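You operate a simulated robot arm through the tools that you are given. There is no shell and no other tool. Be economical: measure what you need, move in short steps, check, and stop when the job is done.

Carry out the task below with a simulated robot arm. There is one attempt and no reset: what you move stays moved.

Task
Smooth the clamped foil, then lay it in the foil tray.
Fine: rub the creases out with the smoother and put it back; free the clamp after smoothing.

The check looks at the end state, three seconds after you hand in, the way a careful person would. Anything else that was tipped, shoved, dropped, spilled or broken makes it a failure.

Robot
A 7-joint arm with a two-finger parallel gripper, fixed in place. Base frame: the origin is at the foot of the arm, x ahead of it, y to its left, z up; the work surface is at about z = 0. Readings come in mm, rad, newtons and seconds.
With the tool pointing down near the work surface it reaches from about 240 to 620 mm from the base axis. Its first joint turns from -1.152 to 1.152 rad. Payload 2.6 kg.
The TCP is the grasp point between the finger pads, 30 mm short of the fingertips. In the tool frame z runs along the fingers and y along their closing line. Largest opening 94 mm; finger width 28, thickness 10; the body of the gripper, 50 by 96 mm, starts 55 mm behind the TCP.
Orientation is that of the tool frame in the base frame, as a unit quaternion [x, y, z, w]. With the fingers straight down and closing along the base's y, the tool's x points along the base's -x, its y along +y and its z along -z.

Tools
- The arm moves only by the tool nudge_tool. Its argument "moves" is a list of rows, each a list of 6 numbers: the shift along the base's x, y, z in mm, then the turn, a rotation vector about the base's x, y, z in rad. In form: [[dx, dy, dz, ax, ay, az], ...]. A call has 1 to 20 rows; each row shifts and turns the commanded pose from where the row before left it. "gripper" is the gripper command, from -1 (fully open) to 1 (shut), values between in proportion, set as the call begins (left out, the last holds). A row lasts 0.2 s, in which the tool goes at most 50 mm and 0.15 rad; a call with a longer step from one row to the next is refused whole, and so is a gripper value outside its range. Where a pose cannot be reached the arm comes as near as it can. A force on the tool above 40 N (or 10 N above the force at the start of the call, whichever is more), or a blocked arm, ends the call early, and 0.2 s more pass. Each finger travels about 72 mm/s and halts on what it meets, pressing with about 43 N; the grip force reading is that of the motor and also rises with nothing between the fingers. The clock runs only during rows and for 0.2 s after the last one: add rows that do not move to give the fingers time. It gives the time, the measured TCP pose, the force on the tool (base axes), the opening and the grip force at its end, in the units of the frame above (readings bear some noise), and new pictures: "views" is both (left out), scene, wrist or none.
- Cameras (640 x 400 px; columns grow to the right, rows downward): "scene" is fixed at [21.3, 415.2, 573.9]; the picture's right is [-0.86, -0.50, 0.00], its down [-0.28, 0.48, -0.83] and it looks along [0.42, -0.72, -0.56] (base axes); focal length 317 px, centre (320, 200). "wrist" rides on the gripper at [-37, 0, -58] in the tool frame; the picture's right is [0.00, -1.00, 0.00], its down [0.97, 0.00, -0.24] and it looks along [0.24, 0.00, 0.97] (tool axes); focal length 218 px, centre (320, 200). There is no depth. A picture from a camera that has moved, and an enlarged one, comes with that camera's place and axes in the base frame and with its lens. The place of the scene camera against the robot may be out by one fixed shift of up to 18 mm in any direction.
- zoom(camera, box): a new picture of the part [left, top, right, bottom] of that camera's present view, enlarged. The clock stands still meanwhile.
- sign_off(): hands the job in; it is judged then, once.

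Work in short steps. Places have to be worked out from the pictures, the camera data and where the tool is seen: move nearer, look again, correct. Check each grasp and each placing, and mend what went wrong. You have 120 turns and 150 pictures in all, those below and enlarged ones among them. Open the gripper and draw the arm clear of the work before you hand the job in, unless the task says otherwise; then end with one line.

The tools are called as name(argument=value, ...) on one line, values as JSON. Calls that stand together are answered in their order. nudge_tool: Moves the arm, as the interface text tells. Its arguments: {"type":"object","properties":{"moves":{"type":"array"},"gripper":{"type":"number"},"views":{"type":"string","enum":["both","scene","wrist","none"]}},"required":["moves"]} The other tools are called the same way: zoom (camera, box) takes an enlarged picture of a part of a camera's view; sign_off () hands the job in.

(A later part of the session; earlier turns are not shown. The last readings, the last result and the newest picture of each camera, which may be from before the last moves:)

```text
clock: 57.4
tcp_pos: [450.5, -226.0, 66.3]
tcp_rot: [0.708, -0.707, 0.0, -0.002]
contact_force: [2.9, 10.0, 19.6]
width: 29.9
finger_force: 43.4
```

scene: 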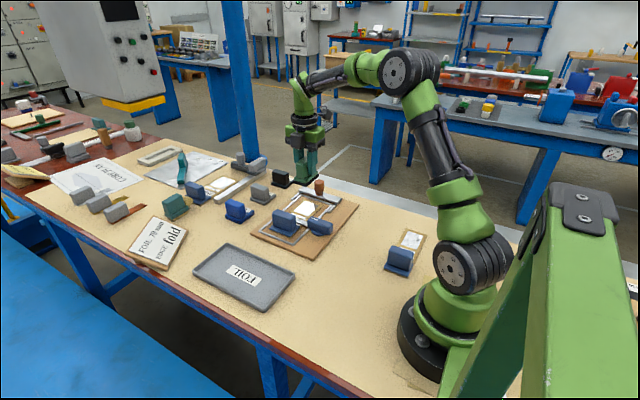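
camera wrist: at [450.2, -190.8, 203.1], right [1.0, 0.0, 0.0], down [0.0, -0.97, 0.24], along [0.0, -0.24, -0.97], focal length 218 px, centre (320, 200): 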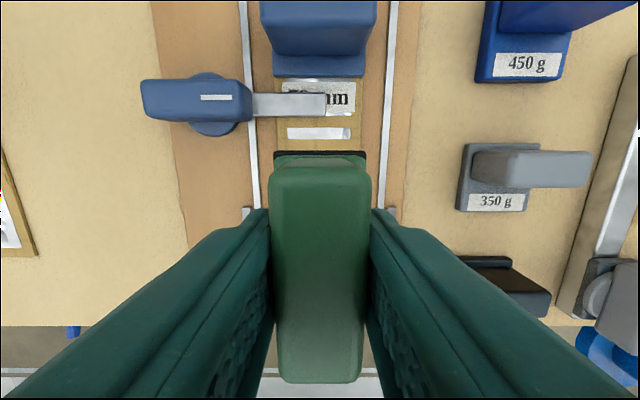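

Contact held at 11–20 N. I lift and look from closer.

nudge_tool(moves=[[0, 0, 10, 0, 0, 0], [0, 0, 30, 0, 0, 0], [0, 0, 40, 0, 0, 0], [0, 0, 20, 0, 0, 0], [0, 0, 0, 0, 0, 0]], views="none")

zoom(camera="scene", box=[280, 175, 340, 225])

```text
clock: 58.6
tcp_pos: [448.4, -226.3, 166.1]
tcp_rot: [-0.707, 0.707, 0.0, 0.0]
contact_force: [0.4, 0.8, -1.9]
width: 29.7
finger_force: 43.1
```

```text
8.00 times, centred on (310, 200) of scene
camera zoom: at [21.3, 415.2, 573.9], right [-0.86, -0.5, 0.0], down [-0.28, 0.48, -0.83], along [0.42, -0.72, -0.56], focal length 2535 px, centre (400, 200)
```

zoom: 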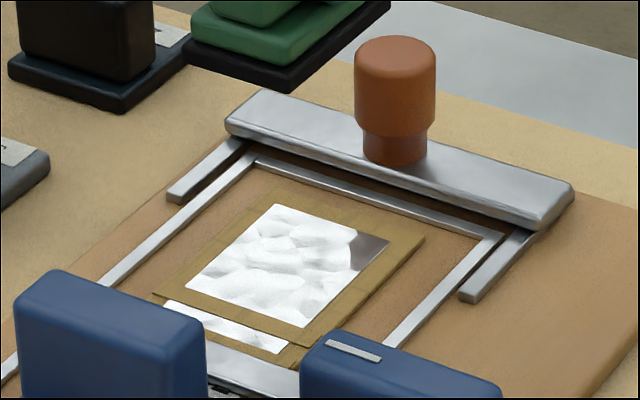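

I see faint bumps still. I shift the tool to -y so the wrist camera can see the foil unobstructed.

nudge_tool(moves=[[0, -30, 0, 0, 0, 0], [0, -35, 0, 0, 0, 0], [0, 0, 0, 0, 0, 0]], views="wrist")

zoom(camera="wrist", box=[240, 30, 400, 150])

```text
clock: 59.4
tcp_pos: [447.4, -291.8, 163.2]
tcp_rot: [-0.707, 0.707, 0.0, -0.001]
contact_force: [0.1, 0.3, -1.6]
width: 29.8
finger_force: 42.5
camera wrist: at [446.3, -254.3, 221.9], right [1.0, 0.0, 0.0], down [0.0, -0.97, 0.24], along [0.0, -0.24, -0.97], focal length 218 px, centre (320, 200)
```

wrist: 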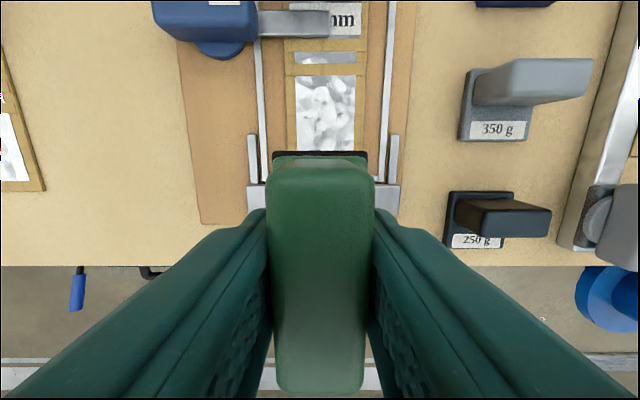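

```text
3.33 times, centred on (320, 90) of wrist
camera zoom: at [446.3, -254.3, 221.9], right [1.0, 0.0, 0.0], down [0.0, -0.97, 0.24], along [0.0, -0.24, -0.97], focal length 728 px, centre (320, 567)
```

zoom: 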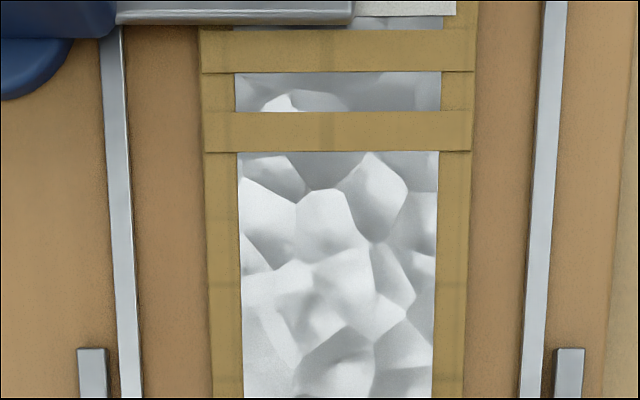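

The dark crease lines are gone, but facets are still visible. I go back and give it several more rounds of strokes.

nudge_tool(moves=[[2, 30, 0, 0, 0, 0], [0, 35, 0, 0, 0, 0], [0, 0, -40, 0, 0, 0], [0, 0, -40, 0, 0, 0], [0, 0, -13, 0, 0, 0], [0, 0, -5, 0, 0, 0], [0, 0, -3, 0, 0, 0], [0, 0, 0, 0, 0, 0], [0, 0, 0, 0, 0, 0]], views="none")

nudge_tool(moves=[[0, 0, -0.5, 0, 0, 0], [0, 8, 0, 0, 0, 0], [0, 8, 0, 0, 0, 0], [0, -8, 0, 0, 0, 0], [0, -8, 0, 0, 0, 0], [0, -8, 0, 0, 0, 0], [0, -4, 0, 0, 0, 0], [0, 8, 0, 0, 0, 0], [0, 8, 0, 0, 0, 0], [0, 8, 0, 0, 0, 0], [0, 4, 0, 0, 0, 0], [0, -8, 0, 0, 0, 0], [0, -8, 0, 0, 0, 0], [0, -8, 0, 0, 0, 0], [0, -4, 0, 0, 0, 0], [0, 6, 0, 0, 0, 0], [0, 6, 0, 0, 0, 0]], views="none")

nudge_tool(moves=[[8, 0, 0, 0, 0, 0], [6, 0, 0, 0, 0, 0], [-8, 0, 0, 0, 0, 0], [-8, 0, 0, 0, 0, 0], [-8, 0, 0, 0, 0, 0], [-6, 0, 0, 0, 0, 0], [8, 0, 0, 0, 0, 0], [8, 0, 0, 0, 0, 0], [8, 0, 0, 0, 0, 0], [6, 0, 0, 0, 0, 0], [-8, 0, 0, 0, 0, 0], [-8, 0, 0, 0, 0, 0], [-8, 0, 0, 0, 0, 0], [-6, 0, 0, 0, 0, 0], [8, 0, 0, 0, 0, 0], [8, 0, 0, 0, 0, 0]], views="none")

```text
clock: 61.4
tcp_pos: [450.9, -226.5, 64.7]
tcp_rot: [-0.707, 0.708, -0.001, 0.002]
contact_force: [-5.6, 2.6, 20.5]
width: 30.1
finger_force: 42.5
```

```text
clock: 65.0
tcp_pos: [451.7, -229.2, 64.0]
tcp_rot: [-0.707, 0.707, 0.0, -0.001]
contact_force: [-0.2, -4.8, 10.4]
width: 29.6
finger_force: 43.1
```

```text
clock: 68.4
tcp_pos: [451.2, -226.0, 65.8]
tcp_rot: [0.707, -0.707, 0.0, 0.0]
contact_force: [0.3, 0.8, -0.9]
width: 29.5
finger_force: 42.4
```

Contact faded at the end, so the foil is getting lower. I look again from the same place.

nudge_tool(moves=[[0, 0, 10, 0, 0, 0], [0, 0, 30, 0, 0, 0], [0, 0, 40, 0, 0, 0], [-2, 0, 20, 0, 0, 0], [0, -30, 0, 0, 0, 0], [0, -35, 0, 0, 0, 0], [0, 0, 0, 0, 0, 0]], views="none")

zoom(camera="wrist", box=[240, 30, 400, 150])

zoom(camera="scene", box=[260, 165, 350, 240])

```text
clock: 70.0
tcp_pos: [449.1, -292.4, 167.1]
tcp_rot: [0.707, -0.707, 0.0, 0.0]
contact_force: [0.3, 0.8, -2.1]
width: 29.9
finger_force: 43.0
```

```text
3.33 times, centred on (320, 90) of wrist
camera zoom: at [448.3, -254.5, 225.6], right [1.0, 0.0, 0.0], down [0.0, -0.97, 0.24], along [0.0, -0.24, -0.97], focal length 728 px, centre (320, 567)
```

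zoom: 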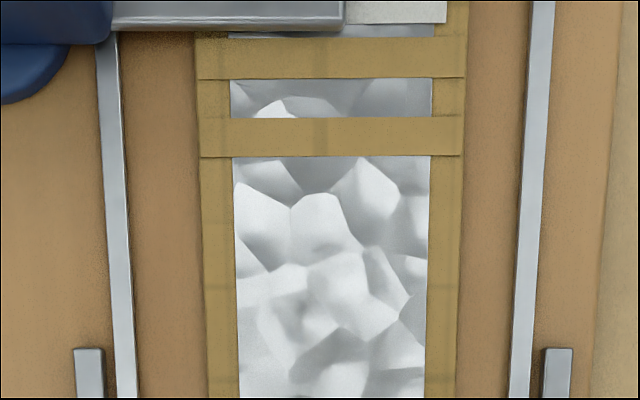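

```text
5.33 times, centred on (305, 202) of scene
camera zoom: at [21.3, 415.1, 573.9], right [-0.86, -0.5, 0.0], down [-0.28, 0.48, -0.83], along [0.42, -0.72, -0.56], focal length 1690 px, centre (400, 187)
```

zoom: 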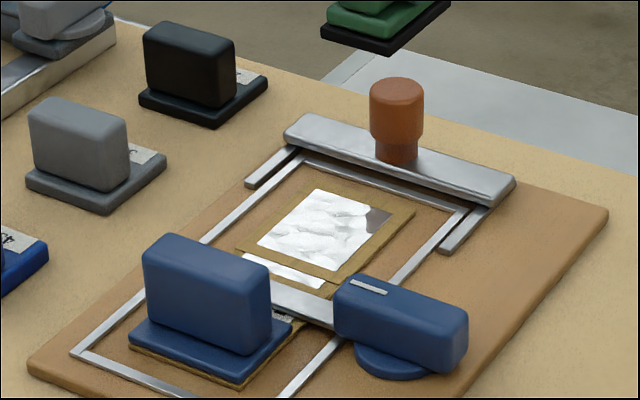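

The handle has slid slightly up in the grip, which explains the lower contact height. To judge whether the remaining facets are just the foil's natural sheen, I compare it with the untouched foils.

zoom(camera="scene", box=[285, 180, 435, 260])

zoom(camera="scene", box=[190, 165, 250, 205])

nudge_tool(moves=[[0, 0, 40, 0, 0, 0], [0, 0, 40, 0, 0, 0], [0, 0, 20, 0, 0, 0], [-45, 0, 0, 0, 0, 0], [-45, 0, 0, 0, 0, 0], [0, 0, 0, 0, 0, 0]], views="wrist")

```text
4.27 times, centred on (360, 220) of scene
camera zoom: at [21.3, 415.1, 573.9], right [-0.86, -0.5, 0.0], down [-0.28, 0.48, -0.83], along [0.42, -0.72, -0.56], focal length 1352 px, centre (149, 115)
```

zoom: 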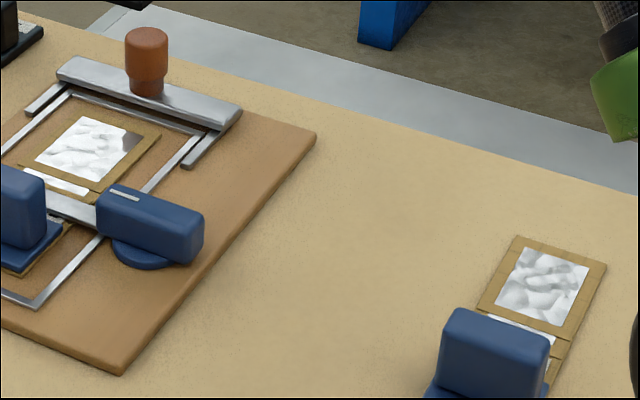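

```text
10.00 times, centred on (220, 185) of scene
camera zoom: at [21.3, 415.1, 573.9], right [-0.86, -0.5, 0.0], down [-0.28, 0.48, -0.83], along [0.42, -0.72, -0.56], focal length 3168 px, centre (1320, 350)
```

zoom: 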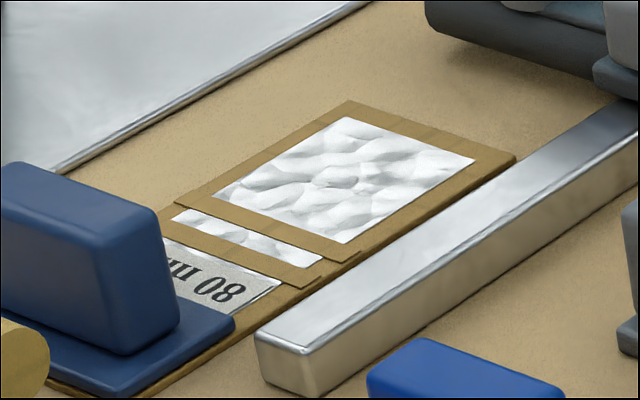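

```text
clock: 71.4
tcp_pos: [358.6, -290.4, 263.0]
tcp_rot: [0.708, -0.707, 0.001, 0.0]
contact_force: [0.4, 0.1, -1.6]
width: 29.8
finger_force: 42.5
camera wrist: at [358.1, -251.6, 321.2], right [1.0, 0.0, 0.0], down [0.0, -0.97, 0.24], along [0.0, -0.24, -0.97], focal length 218 px, centre (320, 200)
```

wrist: 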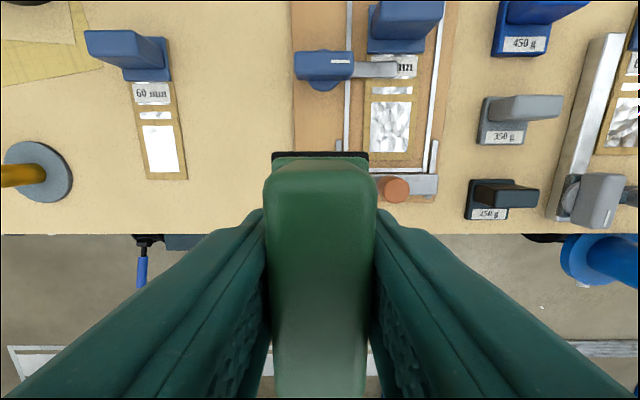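

All the foils share the same facet sheen, so the creases were the dark lines. I check that none remain on the clamped foil.

zoom(camera="wrist", box=[340, 50, 440, 180])

zoom(camera="wrist", box=[110, 60, 210, 190])

```text
3.08 times, centred on (390, 115) of wrist
camera zoom: at [358.1, -251.6, 321.2], right [1.0, 0.0, 0.0], down [0.0, -0.97, 0.24], along [0.0, -0.24, -0.97], focal length 672 px, centre (105, 462)
```

zoom: 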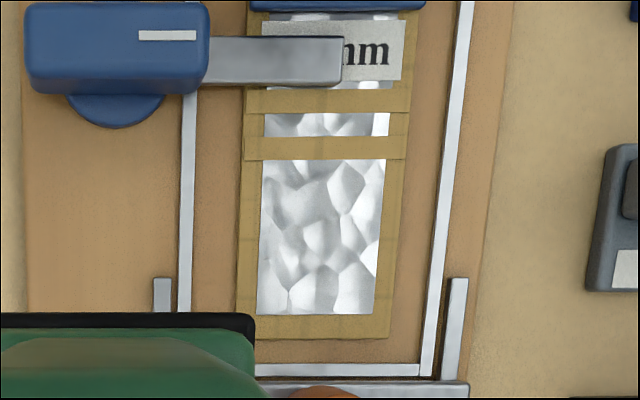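

```text
3.08 times, centred on (160, 125) of wrist
camera zoom: at [358.1, -251.6, 321.2], right [1.0, 0.0, 0.0], down [0.0, -0.97, 0.24], along [0.0, -0.24, -0.97], focal length 672 px, centre (812, 431)
```

zoom: 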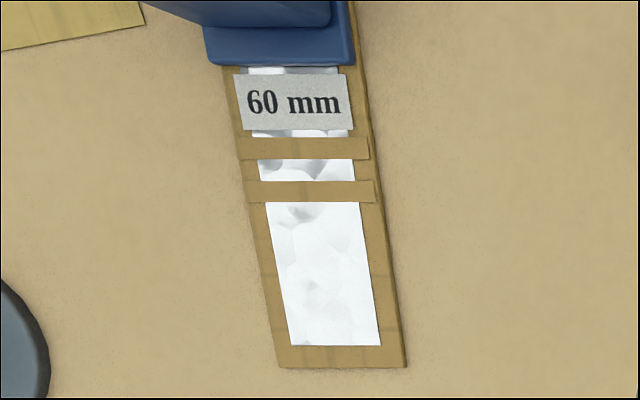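

No dark creases remain, so smoothing is done. From my summed moves, the smoother's home lies at dx = -125, dy = +87. I carry it there and go down most of the way.

nudge_tool(moves=[[-30, 30, 0, 0, 0, 0], [-30, 30, 0, 0, 0, 0], [-35, 27, 0, 0, 0, 0], [-30, 0, -30, 0, 0, 0], [0, 0, -45, 0, 0, 0], [0, 0, -45, 0, 0, 0], [0, 0, -45, 0, 0, 0], [0, 0, -30, 0, 0, 0], [0, 0, -5, 0, 0, 0], [0, 0, 0, 0, 0, 0]], views="both")

zoom(camera="scene", box=[330, 180, 430, 260])

```text
clock: 73.6
tcp_pos: [235.0, -205.1, 64.3]
tcp_rot: [-0.706, 0.708, -0.001, -0.001]
contact_force: [-0.1, 0.1, -1.4]
width: 30.3
finger_force: 43.2
camera wrist: at [234.1, -167.8, 123.3], right [1.0, 0.0, 0.0], down [0.0, -0.97, 0.24], along [0.0, -0.24, -0.97], focal length 218 px, centre (320, 200)
```

scene: 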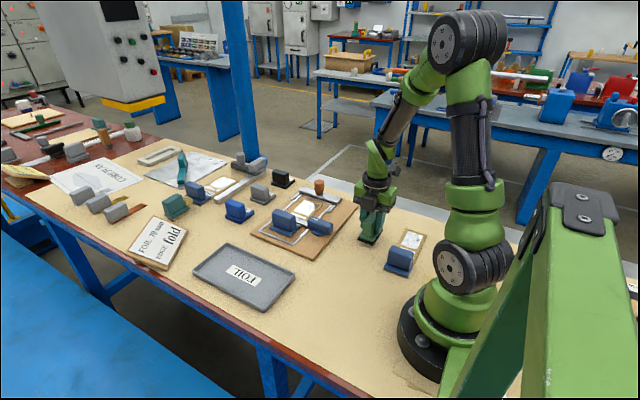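
wrist: 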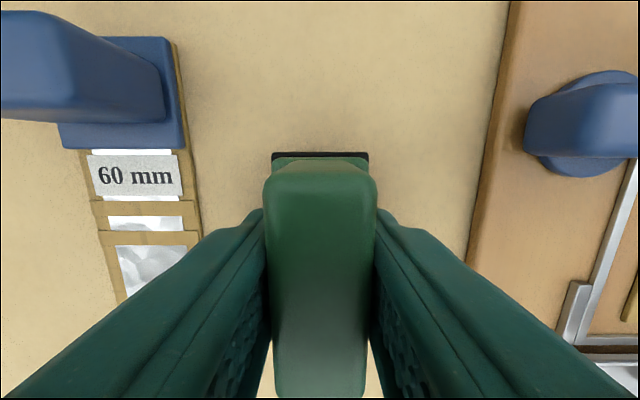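

```text
5.00 times, centred on (380, 220) of scene
camera zoom: at [21.3, 415.2, 573.9], right [-0.86, -0.5, 0.0], down [-0.28, 0.48, -0.83], along [0.42, -0.72, -0.56], focal length 1584 px, centre (20, 100)
```

zoom: 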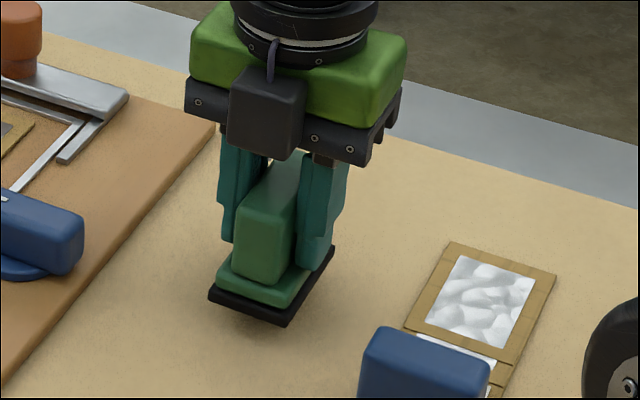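

The smoother is upright over its original spot. I lower it gently until it touches.

nudge_tool(moves=[[0, 0, -4, 0, 0, 0], [0, 0, -4, 0, 0, 0], [0, 0, -2, 0, 0, 0], [0, 0, -1, 0, 0, 0], [0, 0, 0, 0, 0, 0]], views="none")

nudge_tool(moves=[[0, 0, -1, 0, 0, 0], [0, 0, -1, 0, 0, 0], [0, 0, 0, 0, 0, 0]], views="none")

```text
clock: 74.8
tcp_pos: [235.4, -205.9, 52.8]
tcp_rot: [-0.707, 0.707, 0.0, 0.0]
contact_force: [0.5, 0.3, -1.7]
width: 29.7
finger_force: 42.9
```

```text
clock: 75.6
tcp_pos: [234.0, -205.9, 51.9]
tcp_rot: [-0.707, 0.707, 0.0, -0.001]
contact_force: [0.5, -0.8, -0.9]
width: 29.5
finger_force: 42.8
```

There is no contact yet, so I go on half a millimetre at a time.

nudge_tool(moves=[[0, 0, -0.7, 0, 0, 0], [0, 0, -0.7, 0, 0, 0], [0, 0, 0, 0, 0, 0]], views="none")

nudge_tool(moves=[[0, 0, -0.6, 0, 0, 0], [0, 0, 0, 0, 0, 0]], views="scene")

zoom(camera="scene", box=[330, 180, 430, 260])

```text
clock: 76.4
tcp_pos: [234.6, -205.5, 50.6]
tcp_rot: [-0.706, 0.708, 0.0, 0.0]
contact_force: [0.0, 1.5, 4.3]
width: 29.9
finger_force: 43.4
```

```text
clock: 77.0
tcp_pos: [234.4, -205.1, 51.2]
tcp_rot: [0.707, -0.707, 0.001, 0.0]
contact_force: [3.6, 0.4, 4.5]
width: 29.7
finger_force: 43.1
```

scene: 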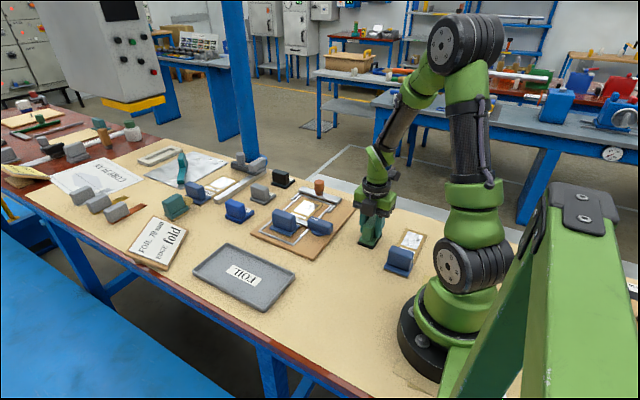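

```text
5.00 times, centred on (380, 220) of scene
camera zoom: at [21.2, 415.2, 573.9], right [-0.86, -0.5, 0.0], down [-0.28, 0.48, -0.83], along [0.42, -0.72, -0.56], focal length 1584 px, centre (20, 100)
```

zoom: 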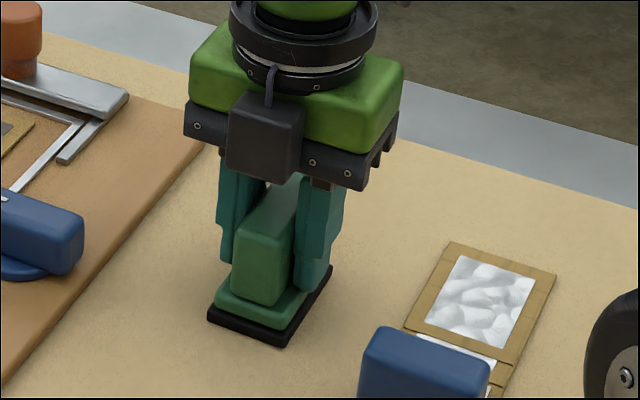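

It stands at its original place. I open the fingers partly and rise straight up.

nudge_tool(moves=[[0, 0, 0, 0, 0, 0], [0, 0, 0, 0, 0, 0], [0, 0, 0, 0, 0, 0]], gripper=-0.28, views="none")

nudge_tool(moves=[[0, 0, 20, 0, 0, 0], [0, 0, 40, 0, 0, 0], [0, 0, 45, 0, 0, 0], [0, 0, 45, 0, 0, 0], [0, 0, 0, 0, 0, 0]], views="both")

zoom(camera="scene", box=[330, 180, 430, 260])

```text
clock: 77.8
tcp_pos: [235.1, -205.3, 48.4]
tcp_rot: [0.708, -0.706, 0.0, 0.001]
contact_force: [0.4, 0.2, 0.3]
width: 60.3
finger_force: 0.2
```

```text
clock: 79.0
tcp_pos: [235.9, -205.6, 200.2]
tcp_rot: [0.707, -0.707, 0.0, 0.0]
contact_force: [-0.8, 0.7, 0.0]
width: 60.1
finger_force: 0.1
camera wrist: at [234.5, -167.6, 259.4], right [1.0, 0.0, 0.0], down [0.0, -0.97, 0.24], along [0.0, -0.24, -0.97], focal length 218 px, centre (320, 200)
```

scene: 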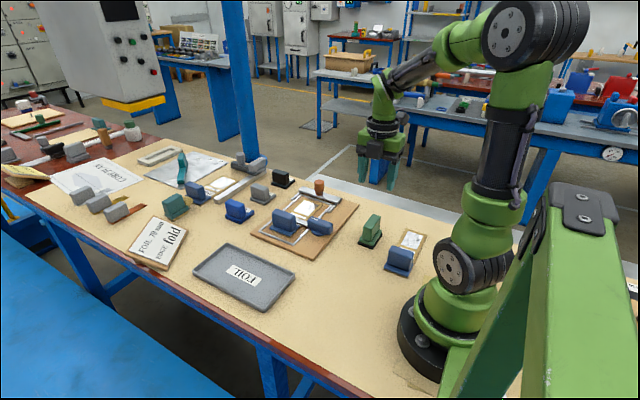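
wrist: 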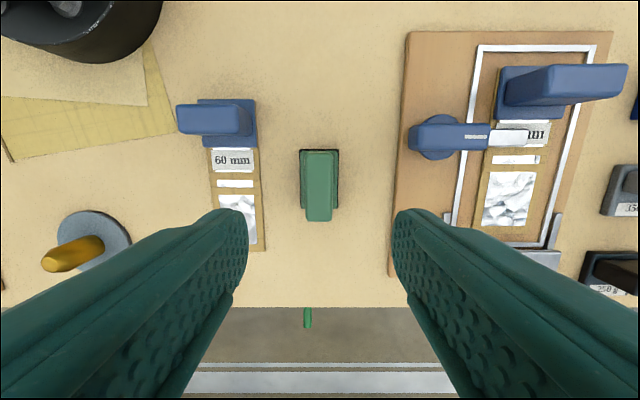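

```text
5.00 times, centred on (380, 220) of scene
camera zoom: at [21.2, 415.2, 573.9], right [-0.86, -0.5, 0.0], down [-0.28, 0.48, -0.83], along [0.42, -0.72, -0.56], focal length 1584 px, centre (20, 100)
```

zoom: 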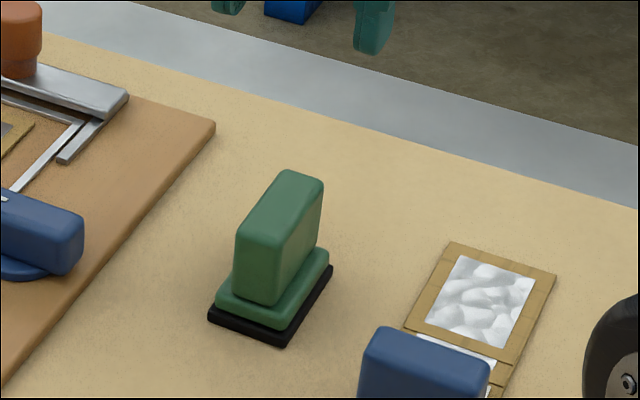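

The smoother is back. Now for the clamp: I turn the tool back and move above the clamp knob, near (371, -159), to measure it.

nudge_tool(moves=[[13, 4, 0, 0, 0, -0.143], [13, 4, 0, 0, 0, -0.143], [13, 4, 0, 0, 0, -0.143], [13, 4, 0, 0, 0, -0.143], [13, 4, 0, 0, 0, -0.143], [13, 4, 0, 0, 0, -0.143], [13, 4, 0, 0, 0, -0.143], [13, 4, 0, 0, 0, -0.143], [13, 4, 0, 0, 0, -0.143], [13, 4, 0, 0, 0, -0.143], [13, 4, 0, 0, 0, -0.1408], [0, 0, 0, 0, 0, 0]], gripper=-1, views="wrist")

zoom(camera="wrist", box=[240, 110, 400, 230])

```text
clock: 81.6
tcp_pos: [377.6, -159.9, 197.9]
tcp_rot: [0.0, 1.0, 0.0, 0.0]
contact_force: [-0.8, 0.0, -0.3]
width: 94.0
finger_force: 0.1
camera wrist: at [414.3, -160.1, 257.1], right [0.0, -1.0, 0.0], down [-0.97, 0.0, 0.24], along [-0.24, 0.0, -0.97], focal length 218 px, centre (320, 200)
```

wrist: 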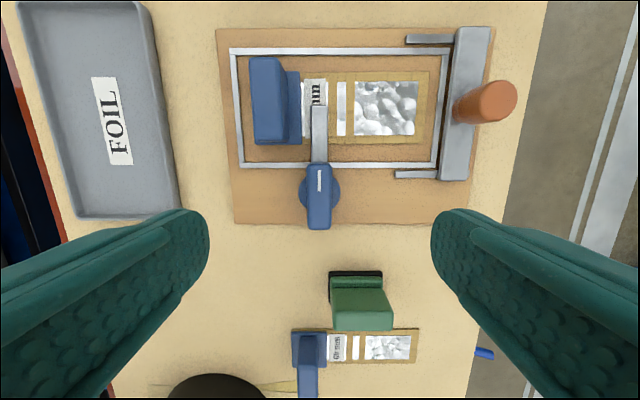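

```text
3.33 times, centred on (320, 170) of wrist
camera zoom: at [414.3, -160.1, 257.1], right [0.0, -1.0, 0.0], down [-0.97, 0.0, 0.24], along [-0.24, 0.0, -0.97], focal length 728 px, centre (320, 300)
```

zoom: 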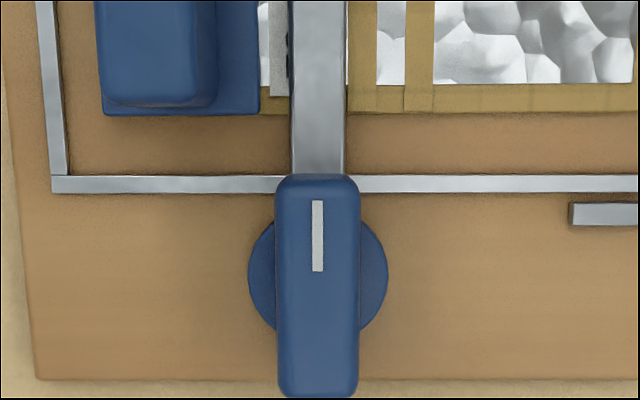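

The knob's handle is centred over its pivot at about (365, -159), 25 mm thick along y, with its top near z = 45. I come down around it with the fingers at about 60 mm.

nudge_tool(moves=[[-12.5, 0.7, -30, 0, 0, 0], [0, 0, -40, 0, 0, 0], [0, 0, -40, 0, 0, 0], [0, 0, -10, 0, 0, 0], [0, 0, 0, 0, 0, 0]], gripper=-0.28, views="both")

zoom(camera="scene", box=[270, 165, 370, 245])

```text
clock: 82.8
tcp_pos: [366.7, -160.3, 81.4]
tcp_rot: [0.0, 1.0, 0.001, -0.001]
contact_force: [0.9, 0.2, -0.6]
width: 60.5
finger_force: 0.1
camera wrist: at [402.6, -159.6, 140.7], right [0.0, -1.0, 0.0], down [-0.97, 0.0, 0.24], along [-0.24, 0.0, -0.97], focal length 218 px, centre (320, 200)
```

scene: 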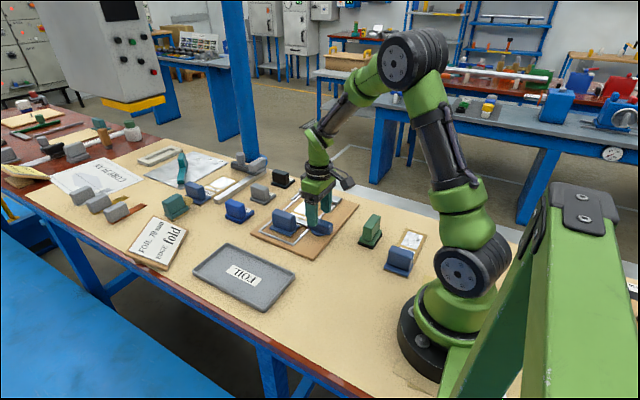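
wrist: 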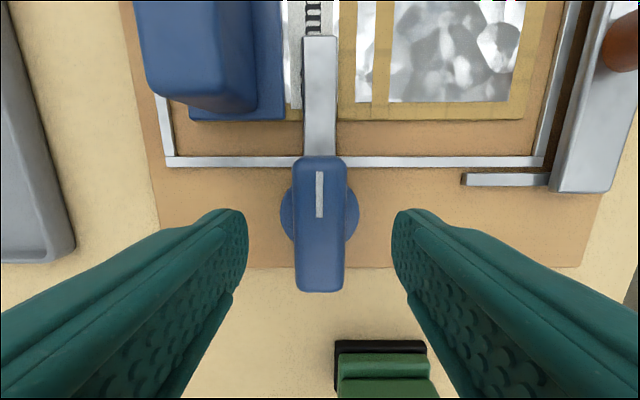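

```text
5.00 times, centred on (320, 205) of scene
camera zoom: at [21.3, 415.2, 573.9], right [-0.86, -0.5, 0.0], down [-0.28, 0.48, -0.83], along [0.42, -0.72, -0.56], focal length 1584 px, centre (320, 175)
```

zoom: 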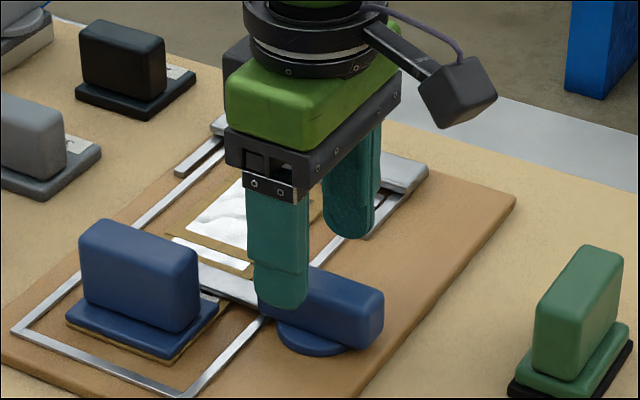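

The handle is well centred, with its top at about z = 47. I lower to TCP z ≈ 57 and close.

nudge_tool(moves=[[-1, 0, -12, 0, 0, 0], [0, 0, -9, 0, 0, 0], [0, 0, -3, 0, 0, 0], [0, 0, 0, 0, 0, 0]], views="none")

zoom(camera="scene", box=[270, 165, 370, 245])

```text
clock: 83.8
tcp_pos: [364.7, -160.3, 55.4]
tcp_rot: [0.0, 1.0, -0.001, 0.0]
contact_force: [0.1, 0.3, -0.3]
width: 60.2
finger_force: 0.0
```

```text
5.00 times, centred on (320, 205) of scene
camera zoom: at [21.3, 415.2, 573.9], right [-0.86, -0.5, 0.0], down [-0.28, 0.48, -0.83], along [0.42, -0.72, -0.56], focal length 1584 px, centre (320, 175)
```

zoom: 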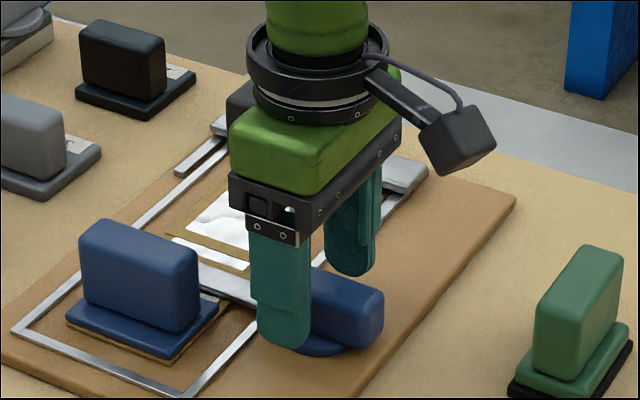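

The fingers straddle the handle without touching, so I close on it.

nudge_tool(moves=[[0, 0, 0, 0, 0, 0], [0, 0, 0, 0, 0, 0], [0, 0, 0, 0, 0, 0], [0, 0, 0, 0, 0, 0]], gripper=1, views="none")

```text
clock: 84.8
tcp_pos: [365.6, -160.3, 55.9]
tcp_rot: [0.0, 1.0, 0.002, 0.0]
contact_force: [-0.1, 6.7, 1.3]
width: 25.8
finger_force: 45.3
```

The knob is gripped. I turn it slowly clockwise, so the lever swings toward -y, away from the blue grip, and watch the force.

nudge_tool(moves=[[0, 0, 0, 0, 0, -0.08], [0, 0, 0, 0, 0, -0.08], [0, 0, 0, 0, 0, -0.08], [0, 0, 0, 0, 0, 0]], views="wrist")

```text
clock: 85.8
tcp_pos: [366.2, -160.4, 56.1]
tcp_rot: [0.12, 0.993, 0.001, 0.001]
contact_force: [-3.1, 8.9, 22.8]
width: 25.9
finger_force: 45.2
camera wrist: at [400.3, -168.6, 114.8], right [-0.24, -0.97, 0.0], down [-0.94, 0.23, 0.24], along [-0.23, 0.06, -0.97], focal length 218 px, centre (320, 200)
```

wrist: 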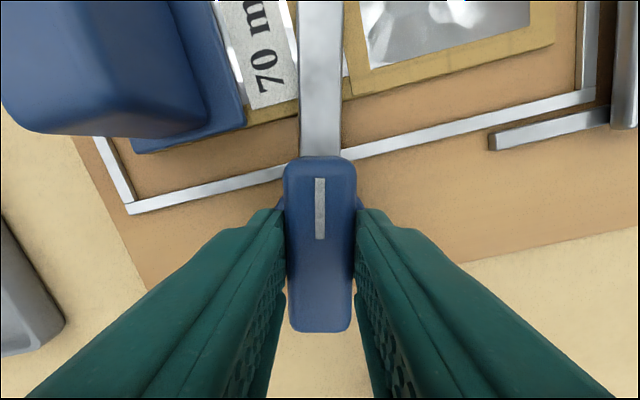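

The lever turns, but the upward force is 23 N, so the knob perhaps rises as it loosens. I allow 1 mm upward and see.

nudge_tool(moves=[[0, 0, 1, 0, 0, 0], [0, 0, 0, 0, 0, 0]], views="none")

nudge_tool(moves=[[0, 0, 0.3, 0, 0, -0.08], [0, 0, 0.3, 0, 0, -0.08], [0, 0, 0.3, 0, 0, -0.08], [0, 0, 0, 0, 0, 0]], views="wrist")

```text
clock: 86.4
tcp_pos: [365.4, -160.3, 55.9]
tcp_rot: [0.118, 0.993, 0.0, 0.0]
contact_force: [15.1, 3.8, -9.6]
width: 25.8
finger_force: 45.2
```

```text
clock: 87.4
tcp_pos: [364.7, -161.1, 56.2]
tcp_rot: [0.238, 0.971, -0.001, 0.001]
contact_force: [24.4, 0.5, -17.9]
width: 25.9
finger_force: 44.6
camera wrist: at [396.3, -176.8, 115.4], right [-0.46, -0.89, 0.0], down [-0.86, 0.45, 0.24], along [-0.21, 0.11, -0.97], focal length 218 px, centre (320, 200)
```

wrist: 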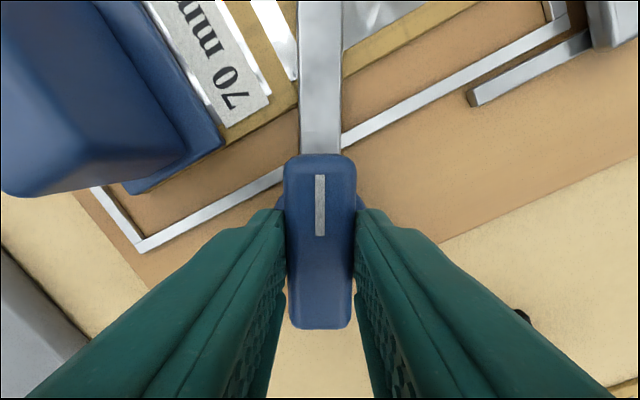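

The knob does not rise, and the side force says the pivot lies a little toward +x. I correct by a millimetre each and go on turning.

nudge_tool(moves=[[1.2, 0, -1, 0, 0, 0], [0, 0, 0, 0, 0, 0]], views="none")

nudge_tool(moves=[[0, 0, 0, 0, 0, -0.08], [0, 0, 0, 0, 0, -0.08], [0, 0, 0, 0, 0, -0.08], [0, 0, 0, 0, 0, 0]], views="none")

```text
clock: 88.0
tcp_pos: [364.3, -161.4, 56.0]
tcp_rot: [0.239, 0.971, 0.0, 0.001]
contact_force: [1.3, 8.7, 14.5]
width: 25.6
finger_force: 45.1
```

```text
clock: 89.0
tcp_pos: [363.9, -160.1, 56.3]
tcp_rot: [0.352, 0.936, 0.001, -0.001]
contact_force: [0.9, 6.1, 16.1]
width: 25.6
finger_force: 45.7
```

Forces are moderate and it is turning (0.72 rad so far). I continue.

nudge_tool(moves=[[0, 0.5, 0.3, 0, 0, -0.08], [0, 0, 0, 0, 0, -0.08], [0, 0, 0, 0, 0, -0.08], [0, 0, 0, 0, 0, -0.08], [0, 0, 0, 0, 0, 0]], views="none")

nudge_tool(moves=[[0, 0, 0, 0, 0, -0.08], [0, 0, 0, 0, 0, -0.08], [0, 0, 0, 0, 0, -0.08], [0, 0, 0, 0, 0, 0]], views="both")

zoom(camera="scene", box=[250, 165, 370, 260])

```text
clock: 90.2
tcp_pos: [364.3, -160.5, 56.5]
tcp_rot: [0.498, 0.867, -0.001, 0.001]
contact_force: [0.7, -5.3, 1.4]
width: 25.9
finger_force: 44.8
```

```text
clock: 91.2
tcp_pos: [363.6, -161.4, 56.5]
tcp_rot: [0.597, 0.802, 0.0, -0.001]
contact_force: [-20.0, 1.2, 17.0]
width: 25.7
finger_force: 44.5
camera wrist: at [373.7, -195.8, 115.1], right [-0.96, -0.28, 0.0], down [-0.28, 0.93, 0.24], along [-0.07, 0.23, -0.97], focal length 218 px, centre (320, 200)
```

scene: 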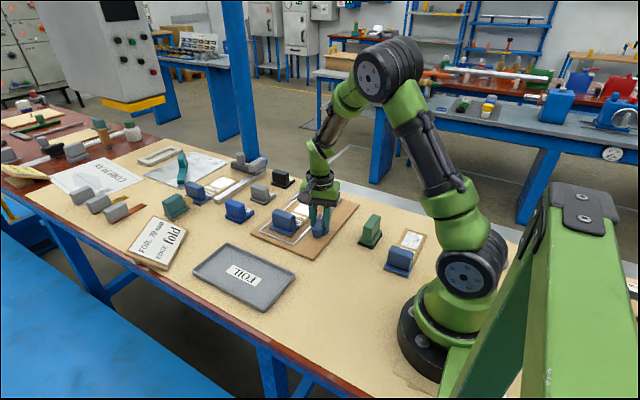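
wrist: 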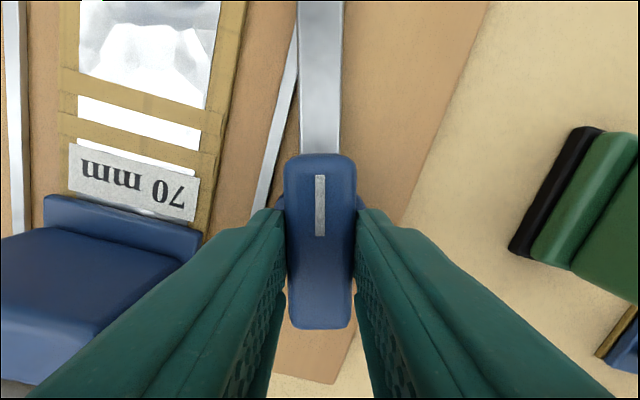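

```text
4.21 times, centred on (310, 212) of scene
camera zoom: at [21.2, 415.2, 573.8], right [-0.86, -0.5, 0.0], down [-0.28, 0.48, -0.83], along [0.42, -0.72, -0.56], focal length 1334 px, centre (362, 147)
```

zoom: 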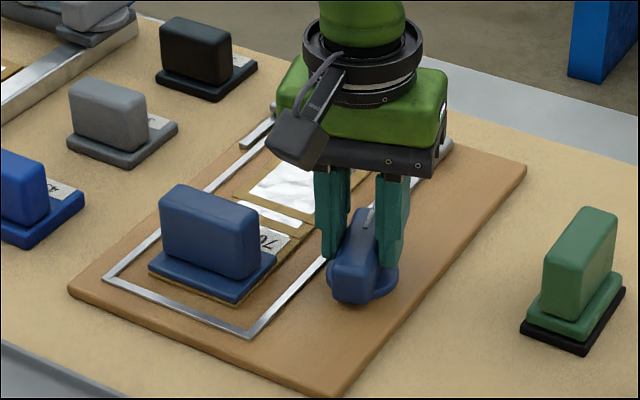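

The lever has swung clear of the plate (1.28 rad). I complete the quarter turn with a small correction in x.

nudge_tool(moves=[[-1, 0, 0.3, 0, 0, 0], [0, 0, 0, 0, 0, -0.08], [0, 0, 0, 0, 0, -0.08], [0, 0, 0, 0, 0, -0.08], [0, 0, 0, 0, 0, -0.05], [0, 0, 0, 0, 0, 0]], views="none")

nudge_tool(moves=[[0, 0, 0, 0, 0, 0], [0, 0, 0, 0, 0, 0], [0, 0, 0, 0, 0, 0]], gripper=-0.3, views="none")

nudge_tool(moves=[[0, 0, 20, 0, 0, 0], [0, 0, 40, 0, 0, 0], [0, 0, 45, 0, 0, 0], [0, 0, 40, 0, 0, 0], [0, 0, 0, 0, 0, 0]], views="wrist")

zoom(camera="scene", box=[250, 165, 370, 260])

```text
clock: 92.6
tcp_pos: [364.5, -159.5, 57.1]
tcp_rot: [0.707, 0.707, -0.002, 0.0]
contact_force: [2.2, -18.2, -26.4]
width: 25.9
finger_force: 45.7
```

```text
clock: 93.4
tcp_pos: [363.4, -160.1, 57.4]
tcp_rot: [0.706, 0.708, 0.0, 0.001]
contact_force: [-0.8, -0.3, -0.2]
width: 61.1
finger_force: 0.0
```

```text
clock: 94.6
tcp_pos: [362.4, -162.6, 202.9]
tcp_rot: [0.707, 0.707, 0.0, 0.0]
contact_force: [0.5, -0.2, -0.3]
width: 61.2
finger_force: 0.1
camera wrist: at [361.2, -199.2, 261.1], right [-1.0, 0.0, 0.0], down [0.0, 0.97, 0.24], along [0.0, 0.24, -0.97], focal length 218 px, centre (320, 200)
```

wrist: 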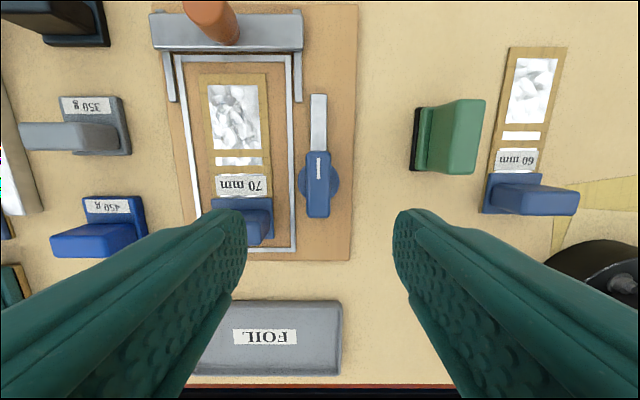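

```text
4.21 times, centred on (310, 212) of scene
camera zoom: at [21.2, 415.2, 573.9], right [-0.86, -0.5, 0.0], down [-0.28, 0.48, -0.83], along [0.42, -0.72, -0.56], focal length 1334 px, centre (362, 147)
```

zoom: 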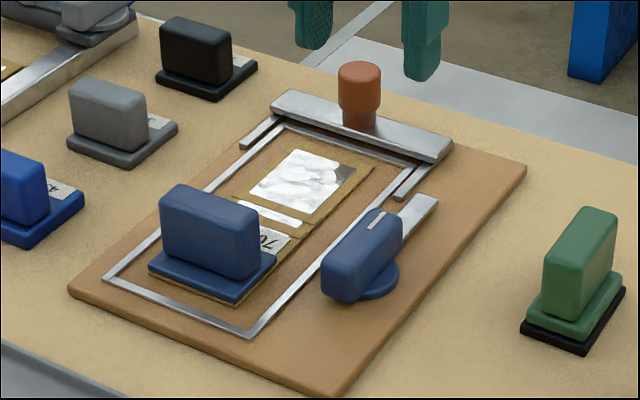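

The clamp is free and the lever lies outside the frame. I turn the tool back to its first orientation and go above the blue grip of the 70 mm foil.

nudge_tool(moves=[[8, 4, 0, 0, 0, 0.143], [8, 4, 0, 0, 0, 0.143], [8, 4, 0, 0, 0, 0.143], [8, 4, 0, 0, 0, 0.143], [8, 4, 0, 0, 0, 0.143], [8, 4, 0, 0, 0, 0.143], [8, 4, 0, 0, 0, 0.143], [8, 4, 0, 0, 0, 0.143], [8, 4, 0, 0, 0, 0.143], [8, 4, 0, 0, 0, 0.143], [8, 3, 0, 0, 0, 0.1408], [0, 0, 0, 0, 0, 0]], views="wrist")

zoom(camera="wrist", box=[240, 110, 400, 230])

```text
clock: 97.2
tcp_pos: [453.1, -118.0, 201.2]
tcp_rot: [-0.002, 1.0, 0.0, -0.001]
contact_force: [0.5, 0.7, 0.3]
width: 60.9
finger_force: 0.1
camera wrist: at [489.1, -117.1, 260.2], right [0.0, -1.0, 0.0], down [-0.97, 0.0, 0.24], along [-0.24, 0.0, -0.97], focal length 218 px, centre (320, 200)
```

wrist: 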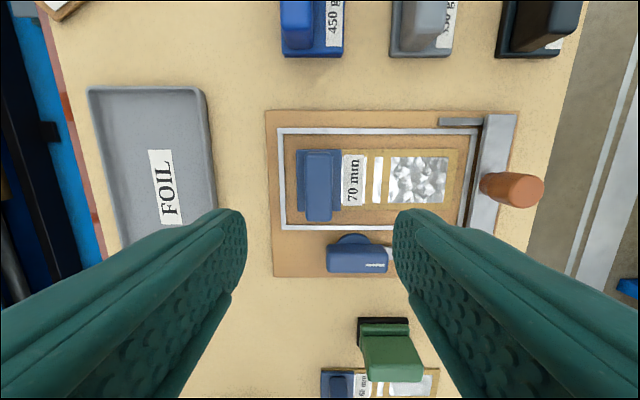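

```text
3.33 times, centred on (320, 170) of wrist
camera zoom: at [489.1, -117.1, 260.2], right [0.0, -1.0, 0.0], down [-0.97, 0.0, 0.24], along [-0.24, 0.0, -0.97], focal length 728 px, centre (320, 300)
```

zoom: 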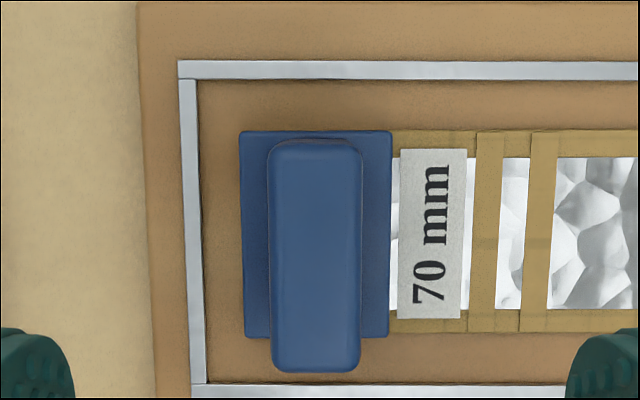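

The blue grip is centred at about (451, -115.6), with its handle thin along y. I move over it and come down to z = 90 to check heights.

nudge_tool(moves=[[-1, 2, -40, 0, 0, 0], [0, 0, -40, 0, 0, 0], [0, 0, -31, 0, 0, 0], [0, 0, 0, 0, 0, 0]], views="both")

zoom(camera="scene", box=[250, 165, 350, 245])

```text
clock: 98.2
tcp_pos: [449.7, -112.5, 91.2]
tcp_rot: [-0.001, 1.0, 0.001, 0.0]
contact_force: [-0.1, 0.8, -0.3]
width: 61.2
finger_force: 0.0
camera wrist: at [486.9, -111.8, 150.0], right [0.0, -1.0, 0.0], down [-0.97, 0.0, 0.24], along [-0.24, 0.0, -0.97], focal length 218 px, centre (320, 200)
```

scene: 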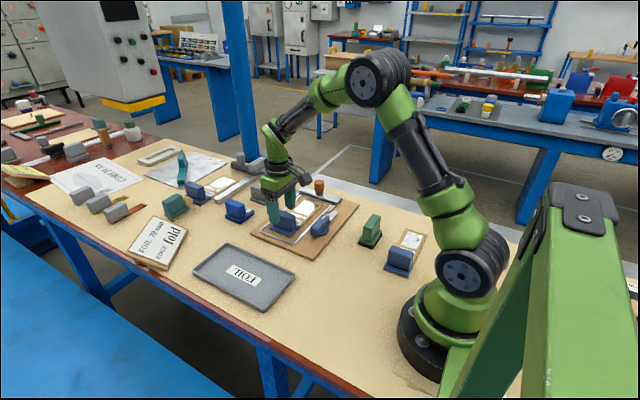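
wrist: 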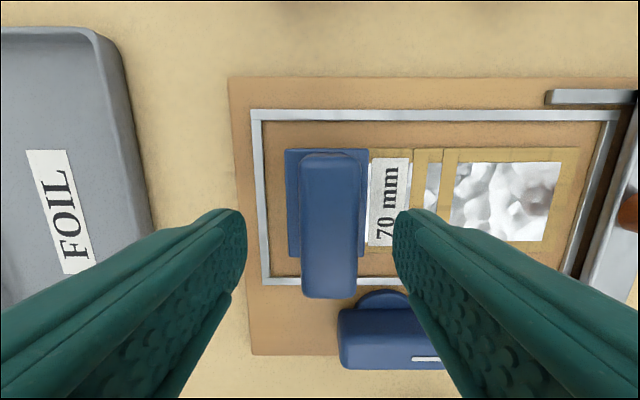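

```text
5.00 times, centred on (300, 205) of scene
camera zoom: at [21.3, 415.2, 573.9], right [-0.86, -0.5, 0.0], down [-0.28, 0.48, -0.83], along [0.42, -0.72, -0.56], focal length 1584 px, centre (420, 175)
```

zoom: 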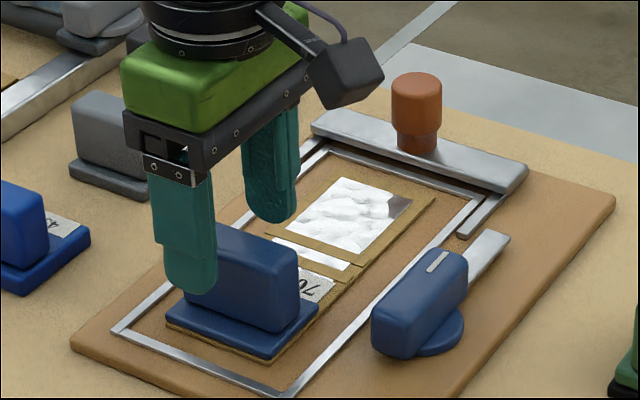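

The handle's centre is at y ≈ -115.5, so I shift by -3 mm, lower to z ≈ 58 and close.

nudge_tool(moves=[[1, -3, -5, 0, 0, 0], [0, 0, -15, 0, 0, 0], [0, 0, -10, 0, 0, 0], [0, 0, -3, 0, 0, 0], [0, 0, 0, 0, 0, 0]], views="wrist")

zoom(camera="scene", box=[250, 165, 350, 245])

```text
clock: 99.4
tcp_pos: [450.8, -117.4, 55.9]
tcp_rot: [0.0, 1.0, 0.0, -0.001]
contact_force: [0.0, 0.4, -0.3]
width: 60.9
finger_force: 0.1
camera wrist: at [487.2, -116.6, 116.3], right [0.0, -1.0, 0.0], down [-0.97, 0.0, 0.24], along [-0.24, 0.0, -0.97], focal length 218 px, centre (320, 200)
```

wrist: 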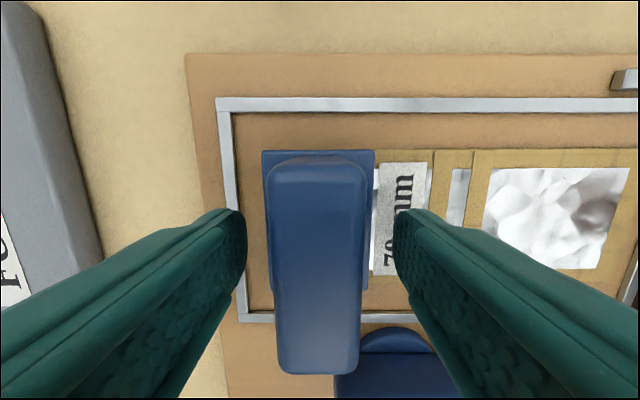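

```text
5.00 times, centred on (300, 205) of scene
camera zoom: at [21.3, 415.2, 573.9], right [-0.86, -0.5, 0.0], down [-0.28, 0.48, -0.83], along [0.42, -0.72, -0.56], focal length 1584 px, centre (420, 175)
```

zoom: 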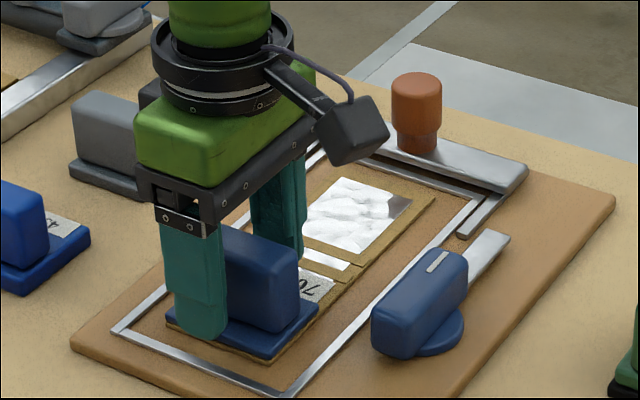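

The foil surface is at about z = 14.5, so the grip's base top may be near 25. I rise 2 mm for clearance, then close.

nudge_tool(moves=[[0, 1.5, 2.5, 0, 0, 0], [0, 0, 0, 0, 0, 0]], views="none")

nudge_tool(moves=[[0, 0, 0, 0, 0, 0], [0, 0, 0, 0, 0, 0], [0, 0, 0, 0, 0, 0], [0, 0, 0, 0, 0, 0]], gripper=1, views="none")

nudge_tool(moves=[[0, 0, 4, 0, 0, 0], [0, 0, 8, 0, 0, 0], [0, 0, 8, 0, 0, 0], [0, 0, 0, 0, 0, 0]], views="both")

zoom(camera="scene", box=[250, 165, 350, 245])

```text
clock: 100.0
tcp_pos: [451.4, -116.3, 58.7]
tcp_rot: [-0.001, 1.0, 0.0, 0.0]
contact_force: [0.4, 0.2, -0.4]
width: 61.4
finger_force: 0.1
```

```text
clock: 101.0
tcp_pos: [451.4, -116.6, 58.6]
tcp_rot: [0.0, 1.0, 0.0, 0.0]
contact_force: [-0.6, -0.5, 1.4]
width: 29.4
finger_force: 43.2
```

```text
clock: 102.0
tcp_pos: [450.5, -117.3, 80.2]
tcp_rot: [-0.001, 1.0, 0.0, 0.0]
contact_force: [-0.1, -0.9, -0.7]
width: 29.6
finger_force: 43.0
camera wrist: at [486.8, -116.5, 139.5], right [0.0, -1.0, 0.0], down [-0.97, 0.0, 0.24], along [-0.24, 0.0, -0.97], focal length 218 px, centre (320, 200)
```

scene: 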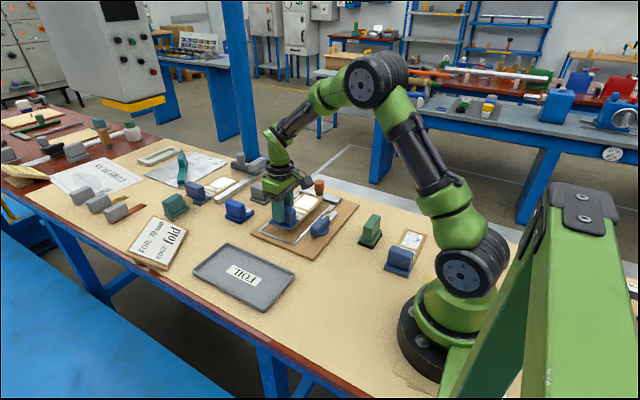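
wrist: 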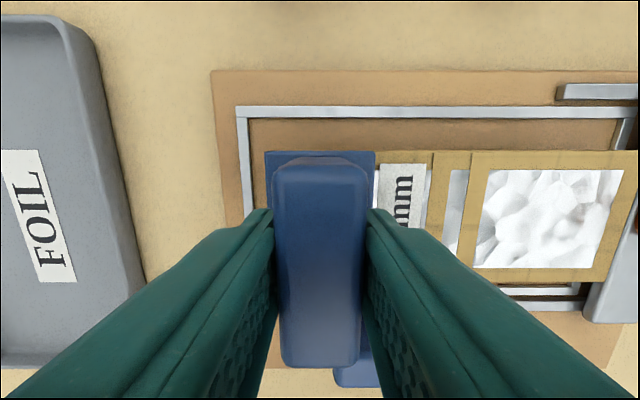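

```text
5.00 times, centred on (300, 205) of scene
camera zoom: at [21.3, 415.2, 573.9], right [-0.86, -0.5, 0.0], down [-0.28, 0.48, -0.83], along [0.42, -0.72, -0.56], focal length 1584 px, centre (420, 175)
```

zoom: 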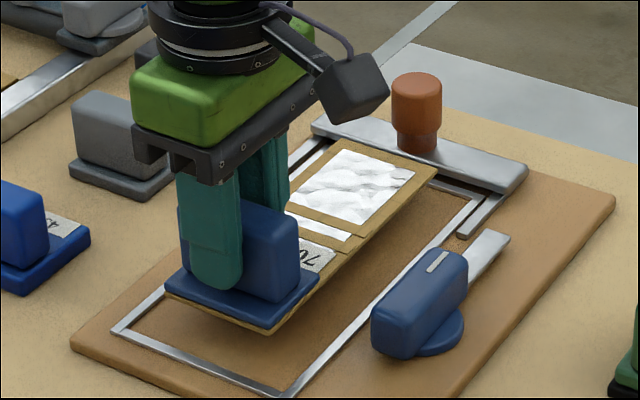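

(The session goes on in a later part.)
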